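You operate a simulated robot arm through the tools that you are given. There is no shell and no other tool. Be economical: measure what you need, move in short steps, check, and stop when the job is done.

You are at the controls of a simulated two-armed robot. One attempt, no reset.

TASK
Pick up the round brush with one hand, pass it to the other hand and put it on the top of the lift table.

It is judged by the outcome, as a careful person would: the job done as asked, and still so three seconds after it is handed in. It fails if anything else is knocked over, pushed out of place, dropped, spilled or broken.

THE ROBOT
Two 6-joint arms with two-finger grippers on one trunk, on a base that drives. Base frame: it is fixed to the floor where the robot stands at the start and does not move with it; the origin is under the middle of the robot, x ahead of it, y to its left, z up. Readings come in m, degrees, newtons and seconds.
The left shoulder is at the start at [0.06, 0.143, 0.875], the right one opposite. With the tool pointing down near the work surface each hand reaches from about 0.3 to 0.72 m from the robot's upright axis, wherever it stands, measured 20 degrees to its own side. Places, roughly: top of the lift table [3.6, 3.3, 0.4]. Payload 2.45 kg a hand.
The TCP of each hand is the grasp point between the finger pads, 0.026 m short of the fingertips. In the tool frame z runs along the fingers and y along their closing line. Largest opening 0.096 m; the body of the gripper starts 0.069 m behind the TCP.
Orientation is told as [roll, pitch, yaw] about the base's x, y, z axes, in that order, counted from this pose: with the fingers straight down and closing along the base's y, the tool's x points along the base's -x, its y along +y and its z along -z.

THE INTERFACE
- The arms move only by the tool step_arm. It takes "left_commands", "right_commands" or both (then of equal length, played together; a hand with none holds still); each is a list of rows, each an object (a shift or turn left out is 0, a gripper value left out holds the last) with "slide": the shift along the tool's x, y, z in m, a list of three; "dr": the turn, a rotation vector about the tool's x, y, z in degrees, a list of three; "fingers": the finger opening in m, from 0 to 0.096. In form: [{"slide": [dx, dy, dz], "dr": [ax, ay, az], "fingers": fingers}, ...]. A call has 1 to 10 rows; each row is the pose to reach, as a shift and turn from the pose commanded when the call began, along the tool's axes at that moment. Each row takes 0.2 s and may step no farther than 0.05 m and 8.6 degrees from the row before; otherwise, or with a gripper value out of range, the whole call is refused. A pose out of reach is approached as far as the arm can. The call stops where the force on the tool passes 40 N (or 10 N more than at its start, if that is more) or the arm is blocked; 0.2 s more then pass. The fingers move at their own pace and stop on an object; they squeeze with about 40 N. The grip force told is the motor's: it shows also when the fingers shut on nothing. Time passes only in rows, and 0.2 s behind the last, so rows that repeat a pose let the fingers close. The reply holds the time, the measured pose of the TCP, the force on the tool along the base axes, the opening and the grip force, in the units named above and with some noise, with the torque about the TCP (base axes, N m) and any sound that the robot's microphone picked up.
- Cameras (640 x 400 px; columns grow to the right, rows downward): "scene" is now at [0.1543, -0.013, 1.4773]; the picture's right is [-0.16, -0.99, 0.00], its down [-0.64, 0.10, -0.76] and it looks along [0.75, -0.12, -0.65] (base axes); focal length 257 px, centre (320, 200). "left" rides on the left gripper at [0.082, -0.003, -0.098] in its tool frame; the picture's right is [0.04, 1.00, 0.00], its down [-0.73, 0.03, -0.68] and it looks along [-0.68, 0.03, 0.73] (tool axes); focal length 256 px, centre (320, 200). "right" rides on the right gripper at [0.082, 0.003, -0.098] in its tool frame; the picture's right is [-0.04, 1.00, 0.00], its down [-0.73, -0.03, -0.68] and it looks along [-0.68, -0.03, 0.73] (tool axes); focal length 256 px, centre (320, 200). There is no depth. A picture from a camera that has moved, and an enlarged one, comes with that camera's place and axes in the base frame and with its lens. The place of the scene camera against the robot may be out by one fixed shift of up to 0.025 m in any direction.
- camera(camera): a new picture of that camera. The clock stands still meanwhile.
- move_column(by): slides the trunk up (or, below 0, down) by that many m; the arms and the scene camera ride with it, the base frame stays. It gives what a move gives, with no picture.
- steer(legs): drives the robot by 1 to 6 legs, each [ahead, turn to the left] in m and degrees, along the robot's own axes; the way and the turn of a leg run together, so that a leg with both is an arc; at most 1.5 m and 180 degrees a leg. The arms and the cameras ride along, it lands a little off, and it stops where it bumps. It gives what a move gives.
- turn_head(pan, tilt): turns the head with the scene camera to pan (to the left, within 86 degrees either way) and tilt (down, from -29 to 69), counted from straight ahead of the robot. It gives what a move gives.
- enlarge(camera, box): a new picture of the part [left, top, right, bottom] of that camera's present view, enlarged. The clock stands still meanwhile.
- hand_in(): hands the job in; it is judged then, once.

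Work in short steps. Places have to be worked out from the pictures, the camera data and where the tool is seen: move nearer, look again, correct. Check each grasp and each placing, and mend what went wrong. You have 120 turns and 108 pictures in all, those below and enlarged ones among them. Open the grippers and draw the arms clear of the work before you hand the job in, unless the task says otherwise; then end with one line.

The tools are called as a command line: name --argument value ..., lists and objects as JSON in quotes. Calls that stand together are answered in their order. step_arm: Moves the arms, as the interface text tells. Its arguments: {"type":"object","properties":{"left_commands":{"type":"array"},"right_commands":{"type":"array"}},"required":[]} The other tools are called the same way: move_column (by) slides the trunk up or down; steer (legs) drives the base; turn_head (pan, tilt) turns the head that bears the scene camera; camera (camera) takes a picture; enlarge (camera, box) takes an enlarged picture of a part of a camera's view; hand_in () hands the job in.

At the start:

```text
t: 0.0
left_position: [0.497, 0.0849, 1.1329]
left_orientation: [0.1, -0.1, 0.1]
left_wrist_force: [-1.1, -0.2, -0.5]
left_moment: [0.02, 0.0, -0.01]
left_opening: 0.096
left_grip_force: 0.2
right_position: [0.4583, -0.3032, 1.1327]
right_orientation: [0.0, 0.1, -0.1]
right_wrist_force: [0.4, 0.5, -0.4]
right_moment: [0.02, 0.03, -0.02]
right_opening: 0.0959
right_grip_force: 0.0
trunk travel left (down, up): [-0.5, 0.09]
robot x, y, heading: [-0.0026, 0.0026, 0.1]
head pan, tilt: [-9.2, 40.3]
```

scene: 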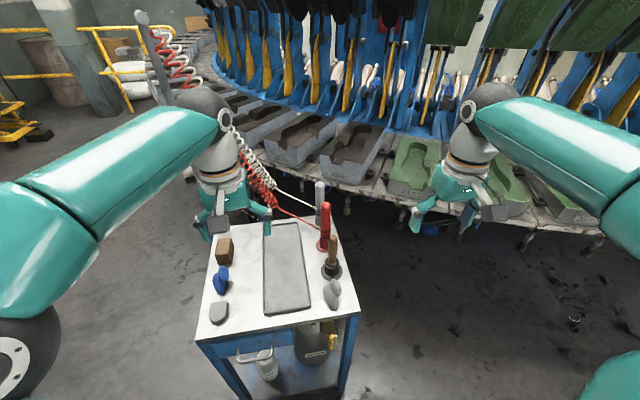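
right: 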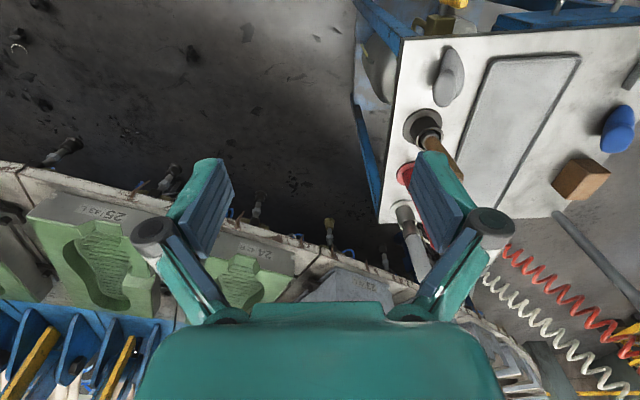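
left: 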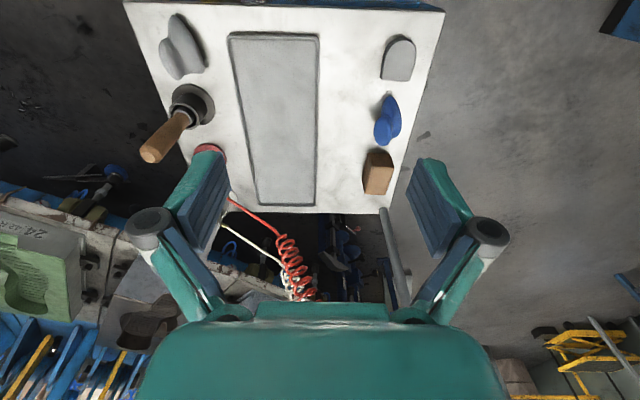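

I see a cart with several items; the round brush is probably the dark round piece with an upright wooden handle. I'll enlarge to check.

enlarge --camera "scene" --box '[190, 170, 370, 350]'

enlarge --camera "left" --box '[110, 0, 450, 220]'

turn_head --pan 45 --tilt 15

camera --camera "scene"

```text
2.22 times, centred on (280, 260) of scene
camera zoom: at [0.1543, -0.013, 1.4773], right [-0.16, -0.99, 0.0], down [-0.64, 0.1, -0.76], along [0.75, -0.12, -0.65], focal length 572 px, centre (409, 67)
```

zoom: 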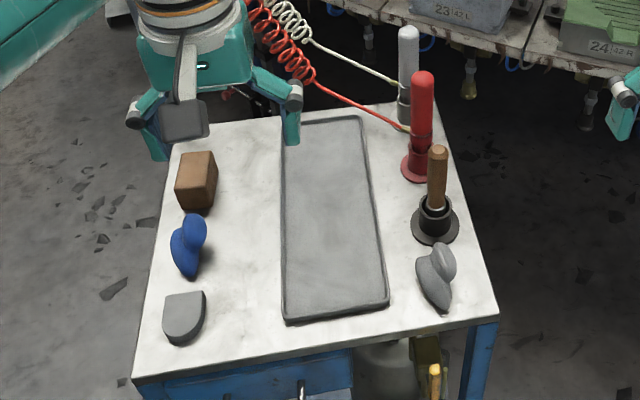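

```text
1.82 times, centred on (280, 110) of left
camera zoom: at [0.4166, 0.0817, 1.2297], right [-0.04, 1.0, 0.0], down [0.73, 0.03, 0.68], along [0.68, 0.03, -0.73], focal length 465 px, centre (393, 364)
```

zoom: 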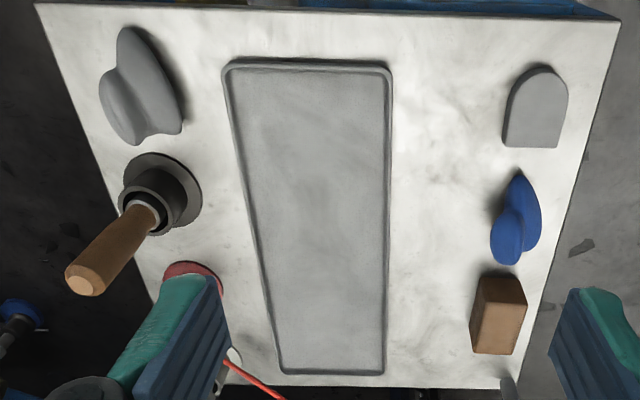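

```text
t: 1.2
left_position: [0.498, 0.0852, 1.1321]
left_orientation: [-0.1, 0.0, 0.0]
left_wrist_force: [0.6, 0.4, 0.0]
left_moment: [-0.01, -0.02, -0.02]
left_opening: 0.0961
left_grip_force: 0.1
right_position: [0.4579, -0.3044, 1.1337]
right_orientation: [0.0, -0.1, -0.1]
right_wrist_force: [-0.2, 0.3, 0.9]
right_moment: [0.0, -0.02, 0.01]
right_opening: 0.0959
right_grip_force: 0.0
trunk travel left (down, up): [-0.5, 0.09]
robot x, y, heading: [-0.001, 0.0007, 0.1]
head pan, tilt: [45.0, 15.0]
```

```text
102 pictures are left
camera scene: at [0.1367, 0.0666, 1.5172], right [0.71, -0.71, 0.0], down [-0.18, -0.18, -0.97], along [0.68, 0.68, -0.26], focal length 257 px, centre (320, 200)
```

scene: 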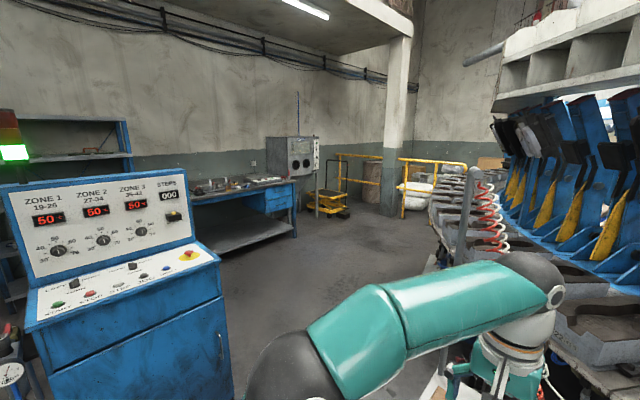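

The yellow lift table is visible near where expected. Now I look closer at the wooden-handled item.

enlarge --camera "left" --box '[130, 60, 240, 170]'

enlarge --camera "right" --box '[380, 30, 500, 280]'

enlarge --camera "scene" --box '[270, 130, 430, 230]'

turn_head --pan -9.2 --tilt 40.3

enlarge --camera "scene" --box '[285, 175, 365, 315]'

```text
3.64 times, centred on (185, 115) of left
camera zoom: at [0.4165, 0.0818, 1.2302], right [-0.04, 1.0, 0.0], down [0.73, 0.03, 0.68], along [0.68, 0.03, -0.73], focal length 931 px, centre (811, 509)
```

zoom: 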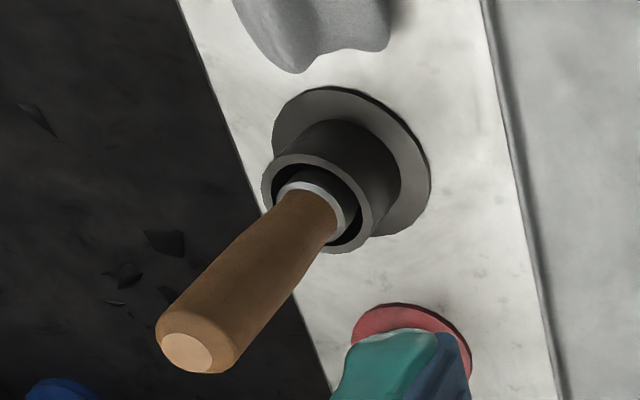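

```text
1.60 times, centred on (440, 155) of right
camera zoom: at [0.3769, -0.3008, 1.2314], right [0.04, 1.0, 0.0], down [0.73, -0.03, 0.68], along [0.68, -0.03, -0.73], focal length 410 px, centre (128, 272)
```

zoom: 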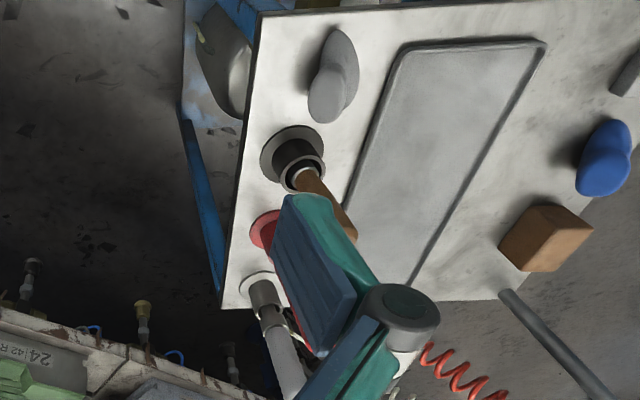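

```text
4.00 times, centred on (350, 180) of scene
camera zoom: at [0.1367, 0.0666, 1.5172], right [0.71, -0.71, 0.0], down [-0.18, -0.18, -0.97], along [0.68, 0.68, -0.26], focal length 1029 px, centre (200, 280)
```

zoom: 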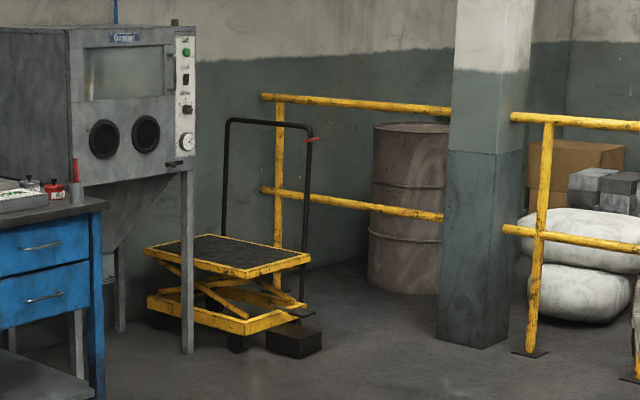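

```text
t: 2.5
left_position: [0.4971, 0.0846, 1.1338]
left_orientation: [0.0, 0.0, 0.1]
left_wrist_force: [-0.3, 0.2, -0.1]
left_moment: [0.01, -0.01, 0.02]
left_opening: 0.0962
left_grip_force: 0.1
right_position: [0.4595, -0.3036, 1.1332]
right_orientation: [0.0, 0.1, 0.0]
right_wrist_force: [-0.4, 0.2, 0.2]
right_moment: [0.02, 0.05, -0.05]
right_opening: 0.096
right_grip_force: 0.1
trunk travel left (down, up): [-0.5, 0.09]
robot x, y, heading: [-0.0003, 0.001, 0.0]
head pan, tilt: [-9.2, 40.3]
```

```text
2.86 times, centred on (325, 245) of scene
camera zoom: at [0.1543, -0.0129, 1.4773], right [-0.16, -0.99, 0.0], down [-0.64, 0.1, -0.76], along [0.75, -0.12, -0.65], focal length 735 px, centre (306, 71)
```

zoom: 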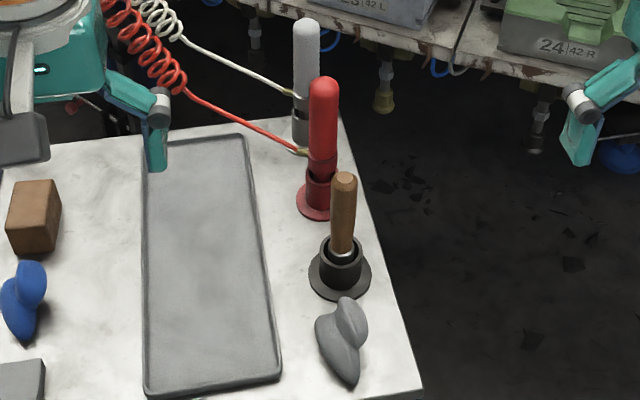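

The brush stands upright in a dark holder; triangulated handle top ≈ (0.60, −0.12, 0.96), handle Ø≈2.7 cm. I move the right hand over it and the left hand aside.

step_arm --left_commands '[{"slide": [0, 0.02, 0]}, {"slide": [0, 0.04, 0]}, {"slide": [0, 0.06, 0]}, {"slide": [0, 0.08, 0]}, {"slide": [0, 0.1, 0]}, {"slide": [0, 0.12, 0]}]' --right_commands '[{"slide": [-0.024, 0.03, 0]}, {"slide": [-0.048, 0.06, 0]}, {"slide": [-0.072, 0.09, 0]}, {"slide": [-0.096, 0.12, 0.01]}, {"slide": [-0.12, 0.15, 0.03]}, {"slide": [-0.142, 0.183, 0.05]}]'

camera --camera "right"

enlarge --camera "scene" --box '[250, 140, 410, 300]'

```text
t: 3.9
left_position: [0.5, 0.2093, 1.1336]
left_orientation: [-0.1, 0.0, 0.1]
left_wrist_force: [0.5, -0.1, -0.1]
left_moment: [0.0, 0.02, 0.0]
left_opening: 0.096
left_grip_force: 0.0
right_position: [0.6015, -0.1176, 1.0806]
right_orientation: [0.1, 0.1, 0.0]
right_wrist_force: [-1.4, 0.8, 0.2]
right_moment: [-0.05, 0.05, 0.0]
right_opening: 0.0961
right_grip_force: 0.1
trunk travel left (down, up): [-0.5, 0.09]
robot x, y, heading: [0.0019, -0.0006, -0.0]
head pan, tilt: [-9.2, 40.3]
```

```text
97 pictures are left
camera right: at [0.5193, -0.1142, 1.1794], right [0.04, 1.0, 0.0], down [0.73, -0.03, 0.68], along [0.68, -0.03, -0.74], focal length 256 px, centre (320, 200)
```

right: 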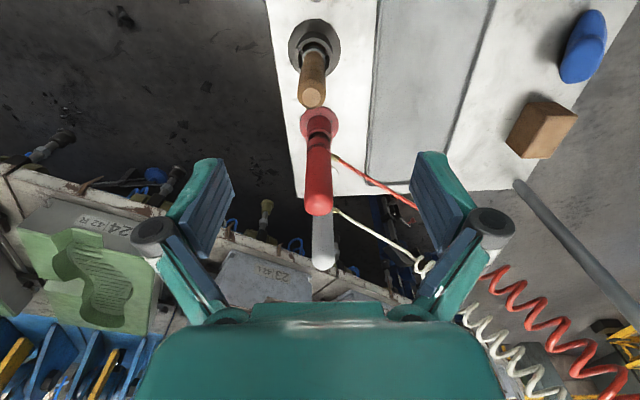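

```text
2.50 times, centred on (330, 220) of scene
camera zoom: at [0.1557, -0.0117, 1.4771], right [-0.16, -0.99, 0.0], down [-0.64, 0.1, -0.76], along [0.75, -0.12, -0.65], focal length 643 px, centre (295, 150)
```

zoom: 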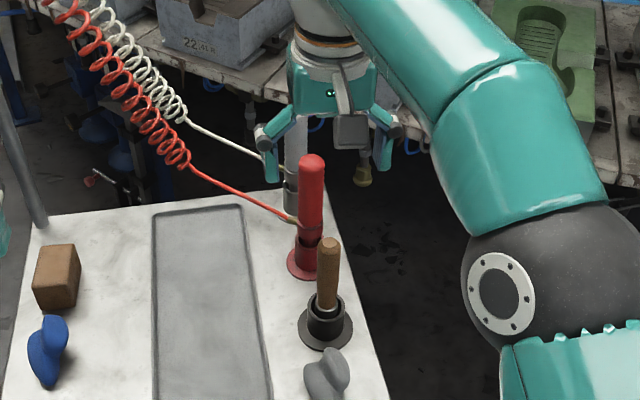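

Refined from the wrist camera: handle axis ≈ (0.597, −0.122), top ≈ 0.962. I descend with open fingers to TCP z≈0.938 and look.

step_arm --right_commands '[{"slide": [0.003, -0.004, 0.03]}, {"slide": [0.004, -0.004, 0.06]}, {"slide": [0.004, -0.004, 0.09]}, {"slide": [0.004, -0.004, 0.12]}, {"slide": [0.004, -0.004, 0.142]}, {"slide": [0.004, -0.004, 0.142]}]'

camera --camera "right"

enlarge --camera "scene" --box '[270, 160, 390, 290]'

```text
t: 5.3
left_position: [0.4975, 0.2071, 1.1335]
left_orientation: [0.0, 0.0, 0.0]
left_wrist_force: [0.0, 0.6, -0.3]
left_moment: [0.02, 0.01, 0.0]
left_opening: 0.096
left_grip_force: 0.0
right_position: [0.597, -0.1258, 0.9398]
right_orientation: [0.1, 0.1, -0.2]
right_wrist_force: [0.0, 0.4, 0.5]
right_moment: [-0.01, 0.0, -0.01]
right_opening: 0.0963
right_grip_force: 0.0
trunk travel left (down, up): [-0.5, 0.09]
robot x, y, heading: [0.0013, 0.0024, -0.2]
head pan, tilt: [-9.2, 40.3]
```

```text
95 pictures are left
camera right: at [0.5158, -0.1214, 1.0387], right [0.04, 1.0, 0.0], down [0.73, -0.03, 0.68], along [0.68, -0.03, -0.73], focal length 256 px, centre (320, 200)
```

right: 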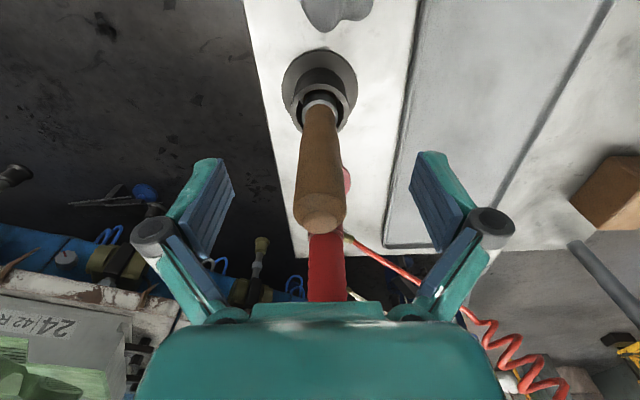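

```text
3.08 times, centred on (330, 225) of scene
camera zoom: at [0.1543, -0.0129, 1.4773], right [-0.16, -0.99, 0.0], down [-0.64, 0.1, -0.76], along [0.75, -0.12, -0.65], focal length 792 px, centre (289, 123)
```

zoom: 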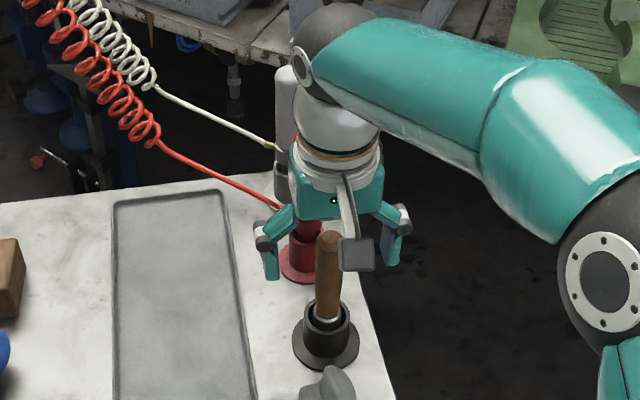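

The handle is centred between the fingers. Closing.

step_arm --right_commands '[{"fingers": 0.0}, {"fingers": 0.0}, {"fingers": 0.0}, {"fingers": 0.0}, {"fingers": 0.0}, {"fingers": 0.0}]'

camera --camera "right"

```text
t: 6.7
left_position: [0.4974, 0.2061, 1.1337]
left_orientation: [0.0, 0.1, 0.0]
left_wrist_force: [0.7, -0.8, 0.5]
left_moment: [-0.03, 0.04, 0.02]
left_opening: 0.0961
left_grip_force: 0.1
right_position: [0.5971, -0.1256, 0.94]
right_orientation: [0.1, 0.0, 0.0]
right_wrist_force: [-0.4, 0.2, 0.3]
right_moment: [-0.03, 0.0, 0.0]
right_opening: 0.0247
right_grip_force: 39.8
trunk travel left (down, up): [-0.5, 0.09]
robot x, y, heading: [0.0007, -0.0006, 0.0]
head pan, tilt: [-9.2, 40.3]
```

```text
93 pictures are left
camera right: at [0.516, -0.1214, 1.039], right [0.04, 1.0, 0.0], down [0.73, -0.03, 0.68], along [0.68, -0.03, -0.73], focal length 256 px, centre (320, 200)
```

right: 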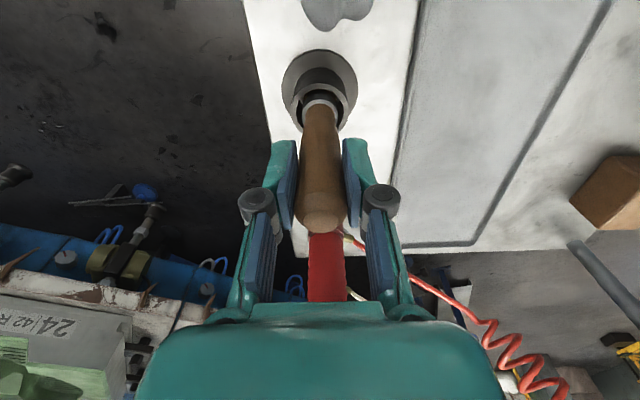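

Grip holds at 0.0247 m. I lift straight up slowly, watching the force.

step_arm --right_commands '[{"slide": [0, 0, -0.015]}, {"slide": [0, 0, -0.03]}, {"slide": [0, 0, -0.045]}, {"slide": [0, 0, -0.06]}, {"slide": [0, 0, -0.08]}, {"slide": [0, 0, -0.1]}, {"slide": [0, 0, -0.12]}]'

camera --camera "right"

enlarge --camera "scene" --box '[250, 120, 410, 300]'

```text
t: 8.3
left_position: [0.4984, 0.207, 1.1336]
left_orientation: [-0.1, 0.1, -0.1]
left_wrist_force: [0.2, -0.4, 0.6]
left_moment: [0.01, 0.0, 0.02]
left_opening: 0.0962
left_grip_force: 0.0
right_position: [0.5946, -0.1259, 1.0621]
right_orientation: [-0.1, 0.1, 0.0]
right_wrist_force: [-0.3, 1.2, -0.6]
right_moment: [-0.02, 0.0, 0.0]
right_opening: 0.0252
right_grip_force: 40.0
trunk travel left (down, up): [-0.5, 0.09]
robot x, y, heading: [0.0007, 0.0028, -0.1]
head pan, tilt: [-9.2, 40.3]
```

```text
92 pictures are left
camera right: at [0.5132, -0.1221, 1.1595], right [0.04, 1.0, 0.0], down [0.73, -0.03, 0.68], along [0.68, -0.03, -0.74], focal length 256 px, centre (320, 200)
```

right: 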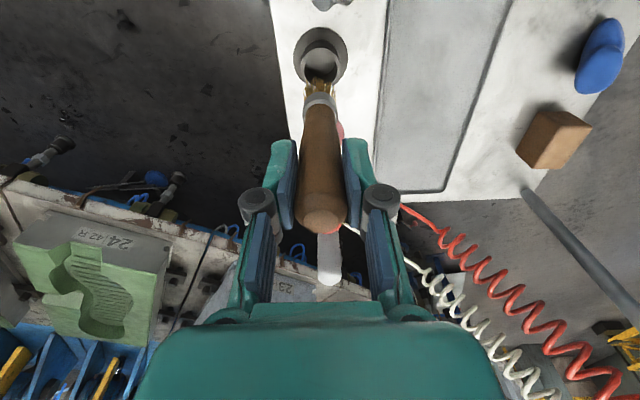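

```text
2.22 times, centred on (330, 210) of scene
camera zoom: at [0.1543, -0.0128, 1.4773], right [-0.16, -0.99, 0.0], down [-0.64, 0.1, -0.76], along [0.75, -0.12, -0.65], focal length 572 px, centre (298, 178)
```

zoom: 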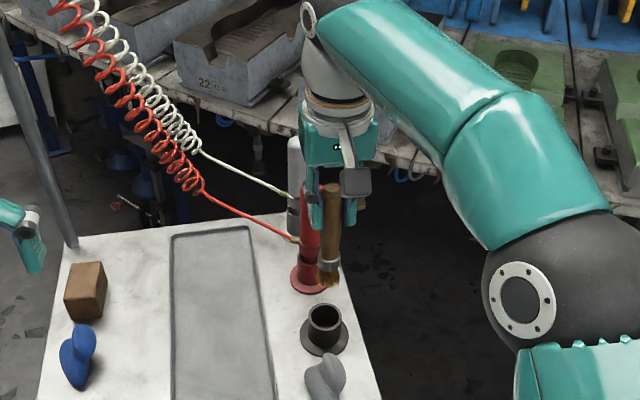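

The brush is out (bristles visible) and the holder stayed put. Now I raise and pull back towards the robot, away from the cart items.

step_arm --right_commands '[{"slide": [0.0, 0, -0.03]}, {"slide": [0.03, 0, -0.06]}, {"slide": [0.06, 0, -0.08]}, {"slide": [0.09, 0, -0.08]}, {"slide": [0.12, 0.01, -0.08]}, {"slide": [0.15, 0.02, -0.08]}, {"slide": [0.175, 0.03, -0.08]}]'

step_arm --right_commands '[{"dr": [-8, 0, 0]}, {"dr": [-16, 0, 0]}, {"dr": [-24, 0, 0]}, {"dr": [-32, 0, 0]}, {"dr": [-40, 0, 0]}, {"dr": [-48, 0, 0]}]'

camera --camera "scene"

```text
t: 9.9
left_position: [0.4984, 0.206, 1.1334]
left_orientation: [-0.1, 0.0, 0.0]
left_wrist_force: [-0.1, -0.8, 0.0]
left_moment: [-0.02, -0.01, 0.0]
left_opening: 0.0959
left_grip_force: 0.1
right_position: [0.42, -0.0942, 1.1444]
right_orientation: [0.0, 0.0, -0.1]
right_wrist_force: [0.4, -0.5, -1.6]
right_moment: [-0.02, 0.0, 0.02]
right_opening: 0.0246
right_grip_force: 40.1
trunk travel left (down, up): [-0.5, 0.09]
robot x, y, heading: [-0.0018, -0.0022, -0.0]
head pan, tilt: [-9.2, 40.3]
```

```text
t: 11.3
left_position: [0.4986, 0.2067, 1.1347]
left_orientation: [0.0, 0.0, 0.0]
left_wrist_force: [0.0, 0.5, 0.5]
left_moment: [0.02, 0.04, -0.02]
left_opening: 0.0959
left_grip_force: 0.1
right_position: [0.4225, -0.0952, 1.1422]
right_orientation: [48.3, 0.0, -0.1]
right_wrist_force: [0.5, 0.5, -1.1]
right_moment: [-0.04, 0.02, 0.0]
right_opening: 0.0249
right_grip_force: 39.9
trunk travel left (down, up): [-0.5, 0.09]
robot x, y, heading: [0.002, 0.0021, 0.0]
head pan, tilt: [-9.2, 40.3]
```

```text
90 pictures are left
camera scene: at [0.1545, -0.0133, 1.4773], right [-0.16, -0.99, 0.0], down [-0.64, 0.1, -0.76], along [0.75, -0.12, -0.65], focal length 257 px, centre (320, 200)
```

scene: 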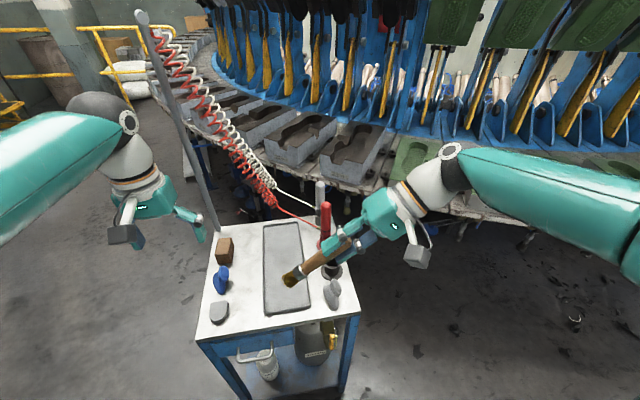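

Half rotated, works well. I finish turning to horizontal, and meanwhile yaw the left hand −90° (camera side away).

step_arm --right_commands '[{"dr": [-8, 0, 0]}, {"dr": [-16, 0, 0]}, {"dr": [-24, 0, 0]}, {"dr": [-32, 0, 0]}, {"dr": [-40, 0, 0]}, {"dr": [-41.7, 0, 0]}]' --left_commands '[{"dr": [0, 0, 8]}, {"dr": [0, 0, 16]}, {"dr": [0, 0, 24]}, {"dr": [0, 0, 32]}, {"dr": [0, 0, 40]}, {"dr": [0, 0, 45]}]'

step_arm --left_commands '[{"dr": [0, 0, 8]}, {"dr": [0, 0, 16]}, {"dr": [0, 0, 24]}, {"dr": [0, 0, 32]}, {"dr": [0, 0, 40]}, {"dr": [0, 0, 45]}]'

camera --camera "scene"

camera --camera "left"

camera --camera "right"

```text
t: 12.7
left_position: [0.4979, 0.2054, 1.1323]
left_orientation: [-0.1, 0.1, -45.3]
left_wrist_force: [-0.2, 0.0, -0.5]
left_moment: [-0.04, -0.01, 0.0]
left_opening: 0.0962
left_grip_force: 0.3
right_position: [0.4227, -0.0959, 1.1418]
right_orientation: [89.9, 0.0, -0.2]
right_wrist_force: [0.5, -0.5, -0.9]
right_moment: [-0.07, -0.01, 0.01]
right_opening: 0.0249
right_grip_force: 39.8
trunk travel left (down, up): [-0.5, 0.09]
robot x, y, heading: [-0.0001, -0.001, 0.3]
head pan, tilt: [-9.2, 40.3]
```

```text
t: 14.1
left_position: [0.4985, 0.2055, 1.1322]
left_orientation: [0.0, 0.0, -90.1]
left_wrist_force: [-0.2, 0.2, 0.1]
left_moment: [0.0, -0.05, 0.06]
left_opening: 0.096
left_grip_force: 0.0
right_position: [0.4229, -0.095, 1.1396]
right_orientation: [89.7, 0.0, -0.1]
right_wrist_force: [0.2, -0.5, -1.3]
right_moment: [-0.06, 0.01, 0.02]
right_opening: 0.0248
right_grip_force: 40.0
trunk travel left (down, up): [-0.5, 0.09]
robot x, y, heading: [0.0043, -0.0005, 0.2]
head pan, tilt: [-9.2, 40.3]
```

```text
89 pictures are left
camera scene: at [0.1544, -0.0129, 1.4773], right [-0.16, -0.99, 0.0], down [-0.64, 0.1, -0.76], along [0.75, -0.12, -0.65], focal length 257 px, centre (320, 200)
```

scene: 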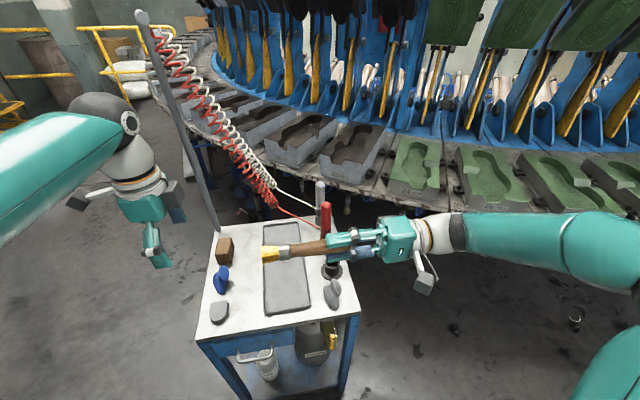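

```text
88 pictures are left
camera left: at [0.4954, 0.2862, 1.2296], right [1.0, 0.04, 0.0], down [0.03, -0.73, 0.68], along [0.03, -0.68, -0.73], focal length 256 px, centre (320, 200)
```

left: 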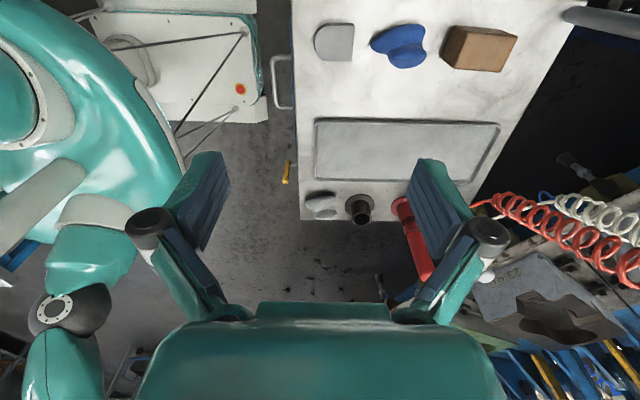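

```text
87 pictures are left
camera right: at [0.3404, -0.1934, 1.145], right [0.04, 0.0, 1.0], down [0.73, -0.68, -0.03], along [0.68, 0.73, -0.03], focal length 256 px, centre (320, 200)
```

right: 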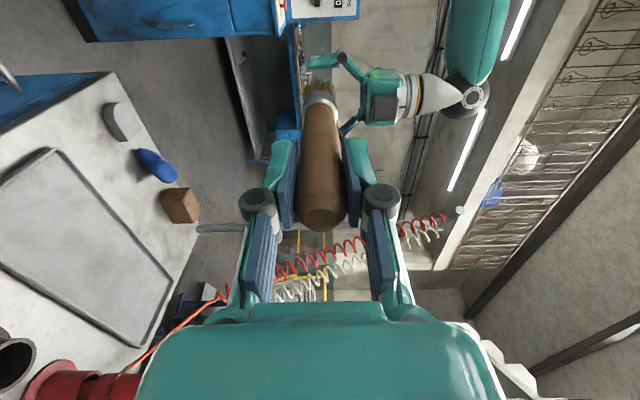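

The brush is horizontal along y: bare handle spans y≈−0.07…−0.01 at x≈0.4225, z≈1.14. I lift the left hand, then bring it above y≈−0.037.

step_arm --left_commands '[{"slide": [0, -0.01, -0.04]}, {"slide": [0, -0.03, -0.08]}, {"slide": [-0.01, -0.05, -0.12]}, {"slide": [-0.05, -0.076, -0.12]}, {"slide": [-0.09, -0.076, -0.12]}, {"slide": [-0.13, -0.076, -0.12]}, {"slide": [-0.17, -0.076, -0.12]}, {"slide": [-0.205, -0.076, -0.12]}, {"slide": [-0.2425, -0.076, -0.12]}, {"slide": [-0.2425, -0.076, -0.12]}]'

camera --camera "scene"

camera --camera "left"

```text
t: 16.3
left_position: [0.4154, -0.0322, 1.2385]
left_orientation: [0.1, -0.2, -90.0]
left_wrist_force: [0.9, 0.2, 0.0]
left_moment: [0.0, -0.04, 0.04]
left_opening: 0.096
left_grip_force: 0.1
left hand out of reach, approached as far as the arm can: row 8, 9, 10
right_position: [0.424, -0.095, 1.1405]
right_orientation: [89.7, 0.0, 0.0]
right_wrist_force: [0.3, 1.5, -1.4]
right_moment: [-0.07, -0.02, 0.02]
right_opening: 0.0247
right_grip_force: 40.4
trunk travel left (down, up): [-0.5, 0.09]
robot x, y, heading: [-0.0015, -0.0016, 0.1]
head pan, tilt: [-9.2, 40.3]
```

```text
86 pictures are left
camera scene: at [0.1541, -0.0124, 1.4773], right [-0.16, -0.99, 0.0], down [-0.64, 0.1, -0.76], along [0.75, -0.12, -0.65], focal length 257 px, centre (320, 200)
```

scene: 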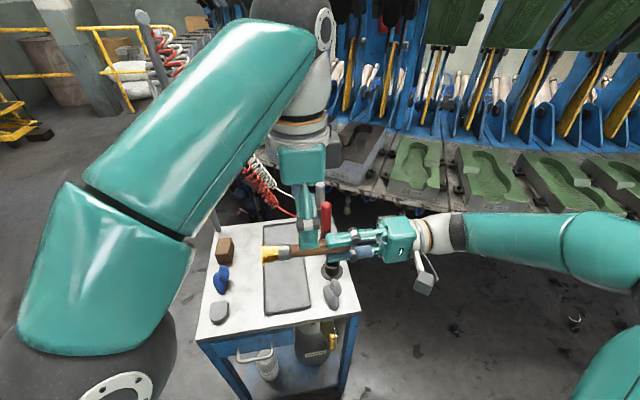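

```text
85 pictures are left
camera left: at [0.4112, 0.0484, 1.3358], right [1.0, 0.04, 0.0], down [0.03, -0.73, 0.68], along [0.03, -0.68, -0.73], focal length 256 px, centre (320, 200)
```

left: 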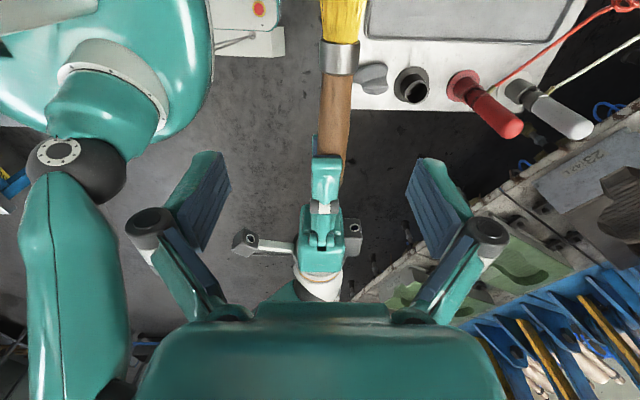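

The left hand is nearly above the target, reach-limited at this height. I descend part way and check.

step_arm --left_commands '[{"slide": [0, 0, 0.025]}, {"slide": [0, 0, 0.05]}, {"slide": [0, 0, 0.05]}]'

camera --camera "left"

```text
t: 17.1
left_position: [0.4154, -0.0322, 1.189]
left_orientation: [0.0, -0.1, -90.0]
left_wrist_force: [0.4, 0.0, -0.1]
left_moment: [0.0, 0.01, 0.02]
left_opening: 0.0962
left_grip_force: 0.0
right_position: [0.423, -0.095, 1.1412]
right_orientation: [89.7, 0.0, -0.2]
right_wrist_force: [0.3, 0.5, -0.6]
right_moment: [-0.08, -0.01, -0.01]
right_opening: 0.025
right_grip_force: 40.4
trunk travel left (down, up): [-0.5, 0.09]
robot x, y, heading: [0.0012, 0.0014, -0.1]
head pan, tilt: [-9.2, 40.3]
```

```text
84 pictures are left
camera left: at [0.4119, 0.0489, 1.2857], right [1.0, 0.04, 0.0], down [0.03, -0.73, 0.68], along [0.03, -0.68, -0.73], focal length 256 px, centre (320, 200)
```

left: 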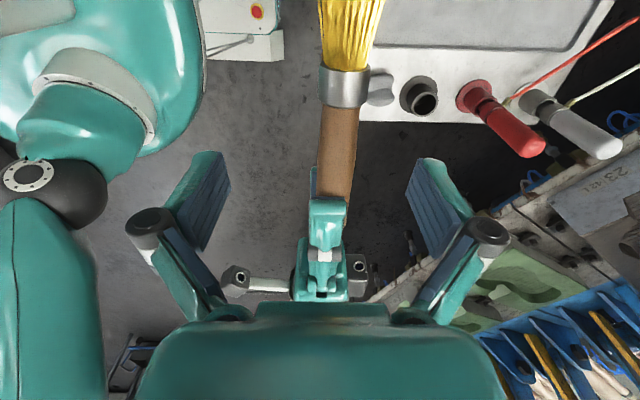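

Centre by +8 mm x and −4 mm y while descending 5 cm to handle height.

step_arm --left_commands '[{"slide": [-0.004, 0.008, 0.015]}, {"slide": [-0.004, 0.008, 0.032]}, {"slide": [-0.004, 0.008, 0.05]}, {"slide": [-0.004, 0.008, 0.05]}]'

camera --camera "left"

enlarge --camera "scene" --box '[230, 150, 430, 300]'

```text
t: 18.1
left_position: [0.4236, -0.0363, 1.1381]
left_orientation: [0.1, 0.0, -90.0]
left_wrist_force: [0.0, -0.7, 0.5]
left_moment: [0.0, 0.01, 0.0]
left_opening: 0.0959
left_grip_force: 0.1
right_position: [0.423, -0.0958, 1.1415]
right_orientation: [89.7, 0.0, -0.1]
right_wrist_force: [0.0, 0.1, -0.2]
right_moment: [-0.04, 0.02, 0.01]
right_opening: 0.0248
right_grip_force: 39.9
trunk travel left (down, up): [-0.5, 0.09]
robot x, y, heading: [-0.0005, -0.0013, -0.1]
head pan, tilt: [-9.2, 40.3]
```

```text
83 pictures are left
camera left: at [0.4198, 0.0446, 1.2361], right [1.0, 0.04, 0.0], down [0.03, -0.73, 0.68], along [0.03, -0.68, -0.73], focal length 256 px, centre (320, 200)
```

left: 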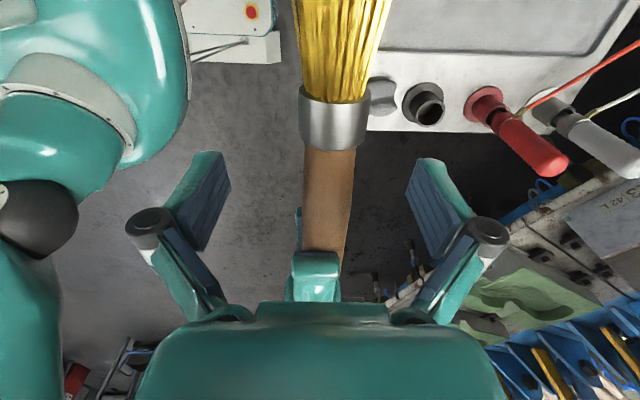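

```text
2.67 times, centred on (330, 225) of scene
camera zoom: at [0.1541, -0.013, 1.4773], right [-0.16, -0.99, 0.0], down [-0.64, 0.1, -0.76], along [0.75, -0.12, -0.65], focal length 686 px, centre (293, 133)
```

zoom: 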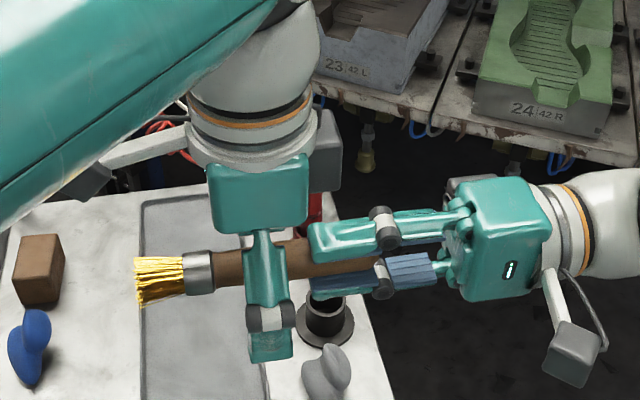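

Handle sits between the left fingers with clearance from the right ones. Close the left hand.

step_arm --left_commands '[{"fingers": 0.0}, {"fingers": 0.0}, {"fingers": 0.0}, {"fingers": 0.0}, {"fingers": 0.0}, {"fingers": 0.0}]'

camera --camera "left"

```text
t: 19.5
left_position: [0.424, -0.0367, 1.1386]
left_orientation: [0.3, -0.1, -89.9]
left_wrist_force: [27.8, 1.4, 0.7]
left_moment: [-0.09, -0.05, 0.75]
left_opening: 0.0228
left_grip_force: 39.6
right_position: [0.4196, -0.095, 1.141]
right_orientation: [89.8, 0.1, 0.4]
right_wrist_force: [-27.0, -1.3, -1.8]
right_moment: [0.03, 0.1, 0.86]
right_opening: 0.0246
right_grip_force: 40.1
trunk travel left (down, up): [-0.5, 0.09]
robot x, y, heading: [0.0016, -0.001, 0.1]
head pan, tilt: [-9.2, 40.3]
```

```text
81 pictures are left
camera left: at [0.4207, 0.0449, 1.2363], right [1.0, 0.04, 0.0], down [0.03, -0.73, 0.68], along [0.03, -0.68, -0.73], focal length 256 px, centre (320, 200)
```

left: 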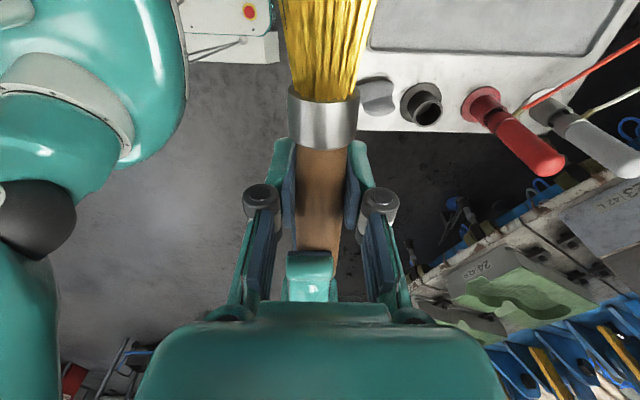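

Both hands hold, with ~27 N of internal side load. I relieve it by shifting the left 4 mm in +x.

step_arm --left_commands '[{"slide": [0, 0.002, 0]}, {"slide": [0, 0.004, 0]}, {"slide": [0, 0.004, 0]}]'

```text
t: 20.3
left_position: [0.4285, -0.038, 1.1394]
left_orientation: [0.0, 0.0, -90.0]
left_wrist_force: [14.2, 2.8, 6.3]
left_moment: [-0.15, -0.07, 0.15]
left_opening: 0.0226
left_grip_force: 39.5
right_position: [0.4229, -0.0949, 1.1412]
right_orientation: [89.5, 0.0, 0.0]
right_wrist_force: [-14.3, -2.2, -5.4]
right_moment: [-0.24, 0.13, 0.65]
right_opening: 0.0248
right_grip_force: 40.4
trunk travel left (down, up): [-0.5, 0.09]
robot x, y, heading: [0.0003, -0.0016, -0.1]
head pan, tilt: [-9.2, 40.3]
```

Load fell to 14 N. One more 3 mm, then open the right hand.

step_arm --left_commands '[{"slide": [0, 0.003, 0]}, {"slide": [0, 0.003, 0]}]'

step_arm --right_commands '[{"fingers": 0.04}, {"fingers": 0.07}, {"fingers": 0.07}, {"fingers": 0.07}]'

enlarge --camera "scene" --box '[230, 150, 430, 300]'

```text
t: 20.9
left_position: [0.4281, -0.0379, 1.1389]
left_orientation: [-0.3, 0.0, -90.1]
left_wrist_force: [-7.3, 3.7, 6.8]
left_moment: [-0.28, -0.08, -0.12]
left_opening: 0.0226
left_grip_force: 40.1
right_position: [0.4241, -0.0953, 1.1417]
right_orientation: [89.6, 0.0, -0.6]
right_wrist_force: [7.9, -4.1, -7.8]
right_moment: [-0.24, 0.03, -0.38]
right_opening: 0.0248
right_grip_force: 39.7
trunk travel left (down, up): [-0.5, 0.09]
robot x, y, heading: [-0.0011, 0.0023, -0.3]
head pan, tilt: [-9.2, 40.3]
```

```text
t: 21.9
left_position: [0.4306, -0.0364, 1.1381]
left_orientation: [0.0, 0.1, -90.0]
left_wrist_force: [-0.2, 0.2, 0.0]
left_moment: [0.02, 0.01, 0.01]
left_opening: 0.0227
left_grip_force: 39.6
right_position: [0.4216, -0.0954, 1.1412]
right_orientation: [89.7, 0.0, -0.1]
right_wrist_force: [-0.4, -0.1, 0.5]
right_moment: [0.02, 0.0, -0.02]
right_opening: 0.0698
right_grip_force: 0.0
trunk travel left (down, up): [-0.5, 0.09]
robot x, y, heading: [-0.0008, -0.0027, 0.1]
head pan, tilt: [-9.2, 40.3]
```

```text
2.67 times, centred on (330, 225) of scene
camera zoom: at [0.1543, -0.013, 1.4773], right [-0.16, -0.99, 0.0], down [-0.64, 0.1, -0.76], along [0.75, -0.12, -0.65], focal length 686 px, centre (293, 133)
```

zoom: 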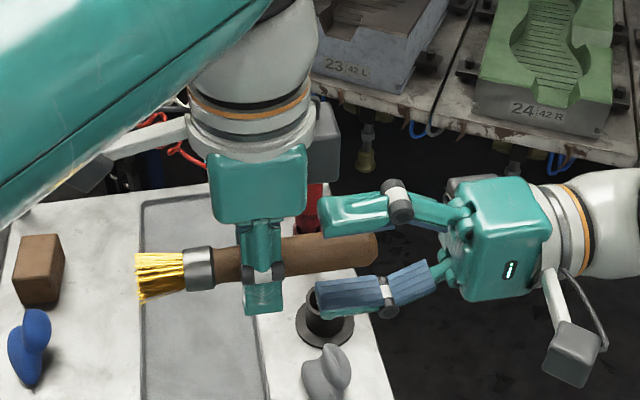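

The left hand holds the brush alone. I withdraw the right hand to −y and rotate it back down.

step_arm --right_commands '[{"slide": [0, 0, -0.03]}, {"slide": [0, 0, -0.07]}, {"slide": [0, 0, -0.11]}, {"slide": [0, 0, -0.15]}, {"slide": [0, 0, -0.19]}]'

step_arm --right_commands '[{"dr": [8, 0, 0]}, {"dr": [16, 0, 0]}, {"dr": [24, 0, 0]}, {"dr": [32, 0, 0]}, {"dr": [40, 0, 0]}, {"dr": [48, 0, 0]}, {"dr": [56, 0, 0]}, {"dr": [64, 0, 0]}, {"dr": [72, 0, 0]}, {"dr": [80, 0, 0]}]'

step_arm --left_commands '[{"slide": [0.03, 0, -0.01]}, {"slide": [0.06, 0, -0.01]}, {"slide": [0.09, 0, -0.01]}, {"slide": [0.12, 0, -0.01]}, {"slide": [0.15, 0, -0.01]}, {"slide": [0.18, 0, -0.01]}]'

turn_head --pan 60 --tilt 30

camera --camera "scene"

```text
t: 23.1
left_position: [0.4298, -0.0374, 1.1388]
left_orientation: [0.0, 0.0, -89.9]
left_wrist_force: [-1.0, 0.1, 0.3]
left_moment: [0.0, -0.03, 0.01]
left_opening: 0.0227
left_grip_force: 39.6
right_position: [0.4214, -0.2861, 1.1429]
right_orientation: [89.6, 0.1, 0.0]
right_wrist_force: [-0.6, 0.3, -0.5]
right_moment: [0.01, -0.03, 0.0]
right_opening: 0.0701
right_grip_force: 0.0
trunk travel left (down, up): [-0.5, 0.09]
robot x, y, heading: [-0.0019, -0.0006, 0.0]
head pan, tilt: [-9.2, 40.3]
```

```text
t: 25.3
left_position: [0.4304, -0.0375, 1.1379]
left_orientation: [0.0, -0.2, -90.0]
left_wrist_force: [-0.6, 0.3, 0.3]
left_moment: [0.01, 0.01, 0.02]
left_opening: 0.0225
left_grip_force: 40.3
right_position: [0.4222, -0.2845, 1.1429]
right_orientation: [9.7, 0.0, -0.1]
right_wrist_force: [0.1, -0.4, 0.3]
right_moment: [0.03, -0.01, -0.04]
right_opening: 0.0701
right_grip_force: 0.0
trunk travel left (down, up): [-0.5, 0.09]
robot x, y, heading: [0.0003, -0.0004, 0.0]
head pan, tilt: [-9.2, 40.3]
```

```text
t: 26.7
left_position: [0.4287, 0.1433, 1.1478]
left_orientation: [0.0, -0.1, -90.0]
left_wrist_force: [0.2, -0.1, -2.2]
left_moment: [-0.02, 0.0, 0.0]
left_opening: 0.0226
left_grip_force: 40.0
right_position: [0.4222, -0.2857, 1.143]
right_orientation: [9.6, 0.0, -0.1]
right_wrist_force: [-0.1, 0.8, 0.3]
right_moment: [0.0, 0.01, -0.02]
right_opening: 0.0702
right_grip_force: 0.0
trunk travel left (down, up): [-0.5, 0.09]
robot x, y, heading: [0.0013, -0.0006, 0.3]
head pan, tilt: [-9.2, 40.3]
```

```text
t: 28.1
left_position: [0.4293, 0.1423, 1.1477]
left_orientation: [0.0, -0.1, -89.9]
left_wrist_force: [-0.2, -1.1, -1.0]
left_moment: [0.02, 0.0, 0.01]
left_opening: 0.0227
left_grip_force: 40.6
right_position: [0.4224, -0.2848, 1.1421]
right_orientation: [9.6, 0.0, 0.0]
right_wrist_force: [-0.7, 0.0, 0.2]
right_moment: [0.02, -0.02, 0.0]
right_opening: 0.07
right_grip_force: 0.0
trunk travel left (down, up): [-0.5, 0.09]
robot x, y, heading: [0.0015, -0.0005, -0.2]
head pan, tilt: [60.0, 30.0]
```

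```text
79 pictures are left
camera scene: at [0.1158, 0.0789, 1.4931], right [0.87, -0.5, 0.0], down [-0.25, -0.43, -0.87], along [0.43, 0.75, -0.5], focal length 257 px, centre (320, 200)
```

scene: 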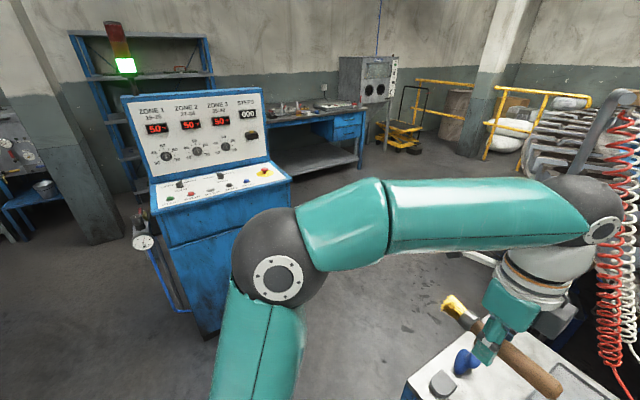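

Brush held in the left hand; right hand is clear. Next I turn in place to face the lift table (arms are above the cart's items, hose pole at ~0.87 m is out of reach), then look ahead.

steer --legs '[[0, 45]]'

turn_head --pan 0 --tilt 35

camera --camera "scene"

turn_head --pan 50 --tilt 35

camera --camera "scene"

turn_head --pan -50 --tilt 40

camera --camera "scene"

```text
t: 30.8
left_position: [0.2022, 0.4052, 1.1477]
left_orientation: [-0.1, -0.1, -44.9]
left_wrist_force: [1.5, 0.1, -1.1]
left_moment: [-0.04, 0.01, 0.02]
left_opening: 0.0228
left_grip_force: 40.3
right_position: [0.4996, 0.0968, 1.1423]
right_orientation: [9.7, 0.1, 45.1]
right_wrist_force: [-0.3, -0.2, 0.1]
right_moment: [-0.02, 0.0, 0.0]
right_opening: 0.0703
right_grip_force: 0.1
trunk travel left (down, up): [-0.5, 0.09]
robot x, y, heading: [0.0182, -0.0236, 45.0]
head pan, tilt: [60.0, 30.0]
```

```text
t: 32.1
left_position: [0.2016, 0.4041, 1.1482]
left_orientation: [-0.1, -0.1, -44.9]
left_wrist_force: [0.4, 0.3, -1.9]
left_moment: [-0.02, 0.01, 0.03]
left_opening: 0.0224
left_grip_force: 39.9
right_position: [0.4988, 0.099, 1.1431]
right_orientation: [9.7, 0.0, 45.2]
right_wrist_force: [-0.3, 0.5, 0.1]
right_moment: [-0.02, 0.02, -0.01]
right_opening: 0.0699
right_grip_force: 0.1
trunk travel left (down, up): [-0.5, 0.09]
robot x, y, heading: [0.0235, -0.019, 45.0]
head pan, tilt: [0.0, 35.0]
```

```text
78 pictures are left
camera scene: at [0.1354, 0.0853, 1.4853], right [0.71, -0.71, 0.0], down [-0.41, -0.41, -0.82], along [0.58, 0.58, -0.57], focal length 257 px, centre (320, 200)
```

scene: 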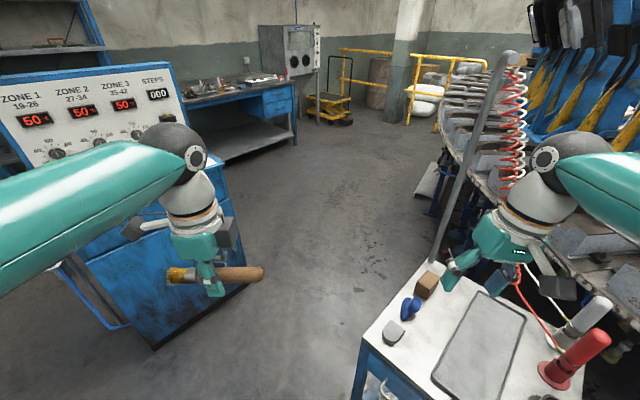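

```text
t: 33.3
left_position: [0.2018, 0.4056, 1.148]
left_orientation: [-0.1, -0.1, -44.9]
left_wrist_force: [-0.5, 0.3, -0.7]
left_moment: [-0.02, -0.06, 0.03]
left_opening: 0.023
left_grip_force: 40.3
right_position: [0.4993, 0.0976, 1.1436]
right_orientation: [9.6, 0.0, 45.0]
right_wrist_force: [1.0, -0.1, 0.5]
right_moment: [-0.01, 0.03, -0.04]
right_opening: 0.07
right_grip_force: 0.1
trunk travel left (down, up): [-0.5, 0.09]
robot x, y, heading: [0.0221, -0.0218, 44.8]
head pan, tilt: [50.0, 35.0]
```

```text
77 pictures are left
camera scene: at [0.0656, 0.1105, 1.4853], right [1.0, 0.09, 0.0], down [0.05, -0.57, -0.82], along [-0.07, 0.82, -0.57], focal length 257 px, centre (320, 200)
```

scene: 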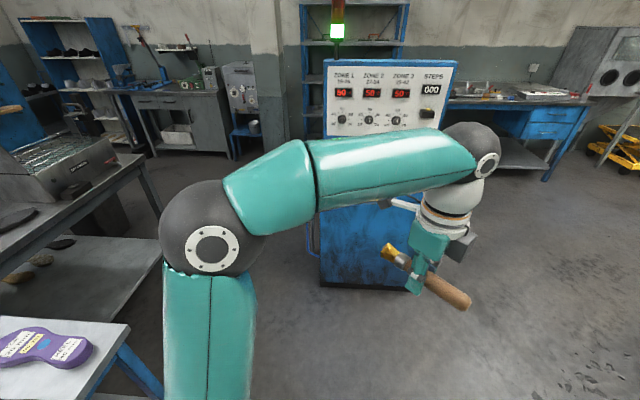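

```text
t: 35.0
left_position: [0.2017, 0.4047, 1.1468]
left_orientation: [0.0, -0.1, -44.9]
left_wrist_force: [0.3, 0.0, -1.1]
left_moment: [-0.01, -0.03, -0.03]
left_opening: 0.0227
left_grip_force: 40.2
right_position: [0.4997, 0.0977, 1.1417]
right_orientation: [9.8, 0.0, 45.2]
right_wrist_force: [-0.9, 0.8, -0.4]
right_moment: [-0.02, -0.01, -0.03]
right_opening: 0.0701
right_grip_force: 0.1
trunk travel left (down, up): [-0.5, 0.09]
robot x, y, heading: [0.0176, -0.0229, 45.0]
head pan, tilt: [-50.0, 40.0]
```

```text
76 pictures are left
camera scene: at [0.1579, 0.0155, 1.4777], right [-0.09, -1.0, 0.0], down [-0.64, 0.06, -0.77], along [0.76, -0.07, -0.64], focal length 257 px, centre (320, 200)
```

scene: 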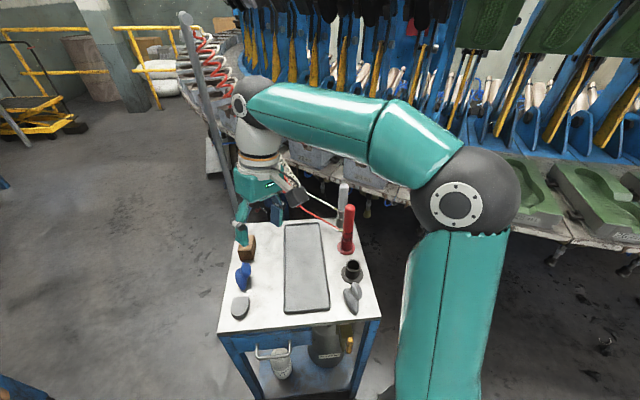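

Mapping: console desk front edge y≈1.12 (x −0.03…0.57), cart left edge y≈0.25 with pole at (0.83, 0.26). I'll turn to face +y, drive to y≈0.62, then turn right to ~12° to pass between.

steer --legs '[[0, 45], [0.63, 0]]'

turn_head --pan -70 --tilt 35

camera --camera "scene"

turn_head --pan 10 --tilt 50

camera --camera "scene"

```text
t: 41.0
left_position: [-0.1505, 1.0493, 1.1481]
left_orientation: [0.0, 0.0, 0.1]
left_wrist_force: [0.3, -0.1, 0.1]
left_moment: [0.01, -0.02, -0.04]
left_opening: 0.0227
left_grip_force: 39.3
right_position: [0.2776, 1.0417, 1.1421]
right_orientation: [9.7, 0.0, 90.0]
right_wrist_force: [-0.7, 0.9, 0.5]
right_moment: [-0.03, 0.01, -0.02]
right_opening: 0.07
right_grip_force: 0.1
trunk travel left (down, up): [-0.5, 0.09]
robot x, y, heading: [0.0272, 0.6197, 90.1]
head pan, tilt: [-50.0, 40.0]
```

```text
t: 41.8
left_position: [-0.1489, 1.0487, 1.1487]
left_orientation: [0.0, 0.0, 0.1]
left_wrist_force: [-0.7, 0.6, -0.9]
left_moment: [0.0, 0.04, 0.02]
left_opening: 0.0228
left_grip_force: 39.6
right_position: [0.278, 1.0413, 1.1425]
right_orientation: [9.6, 0.1, 90.1]
right_wrist_force: [-0.5, 0.2, -0.9]
right_moment: [-0.01, 0.07, -0.01]
right_opening: 0.0699
right_grip_force: 0.0
trunk travel left (down, up): [-0.5, 0.09]
robot x, y, heading: [0.0297, 0.6186, 90.5]
head pan, tilt: [-70.0, 35.0]
```

```text
75 pictures are left
camera scene: at [0.1193, 0.7108, 1.4853], right [0.34, -0.94, 0.0], down [-0.54, -0.2, -0.82], along [0.77, 0.28, -0.57], focal length 257 px, centre (320, 200)
```

scene: 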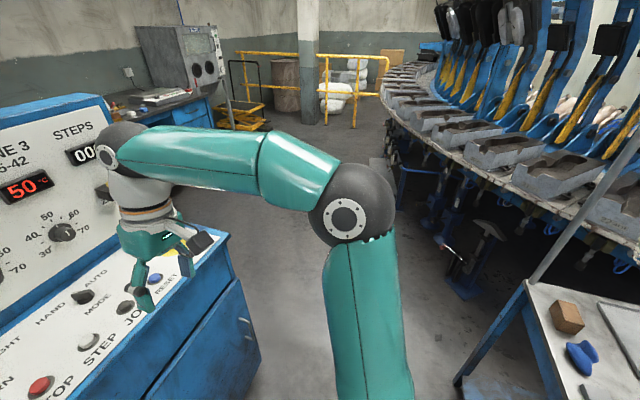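

```text
t: 43.3
left_position: [-0.1492, 1.0484, 1.1484]
left_orientation: [0.0, 0.0, 0.0]
left_wrist_force: [-0.5, -0.3, -1.0]
left_moment: [-0.03, -0.01, 0.02]
left_opening: 0.0227
left_grip_force: 39.6
right_position: [0.2764, 1.0421, 1.1423]
right_orientation: [9.7, 0.1, 90.2]
right_wrist_force: [-0.2, -0.3, 0.0]
right_moment: [-0.02, -0.02, -0.01]
right_opening: 0.0699
right_grip_force: 0.0
trunk travel left (down, up): [-0.5, 0.09]
robot x, y, heading: [0.0285, 0.6182, 90.0]
head pan, tilt: [10.0, 50.0]
```

```text
74 pictures are left
camera scene: at [0.0231, 0.7564, 1.4636], right [0.98, 0.17, 0.0], down [0.13, -0.75, -0.64], along [-0.11, 0.63, -0.77], focal length 257 px, centre (320, 200)
```

scene: 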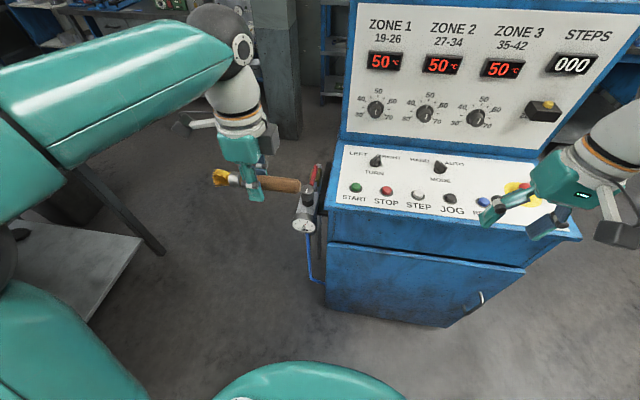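

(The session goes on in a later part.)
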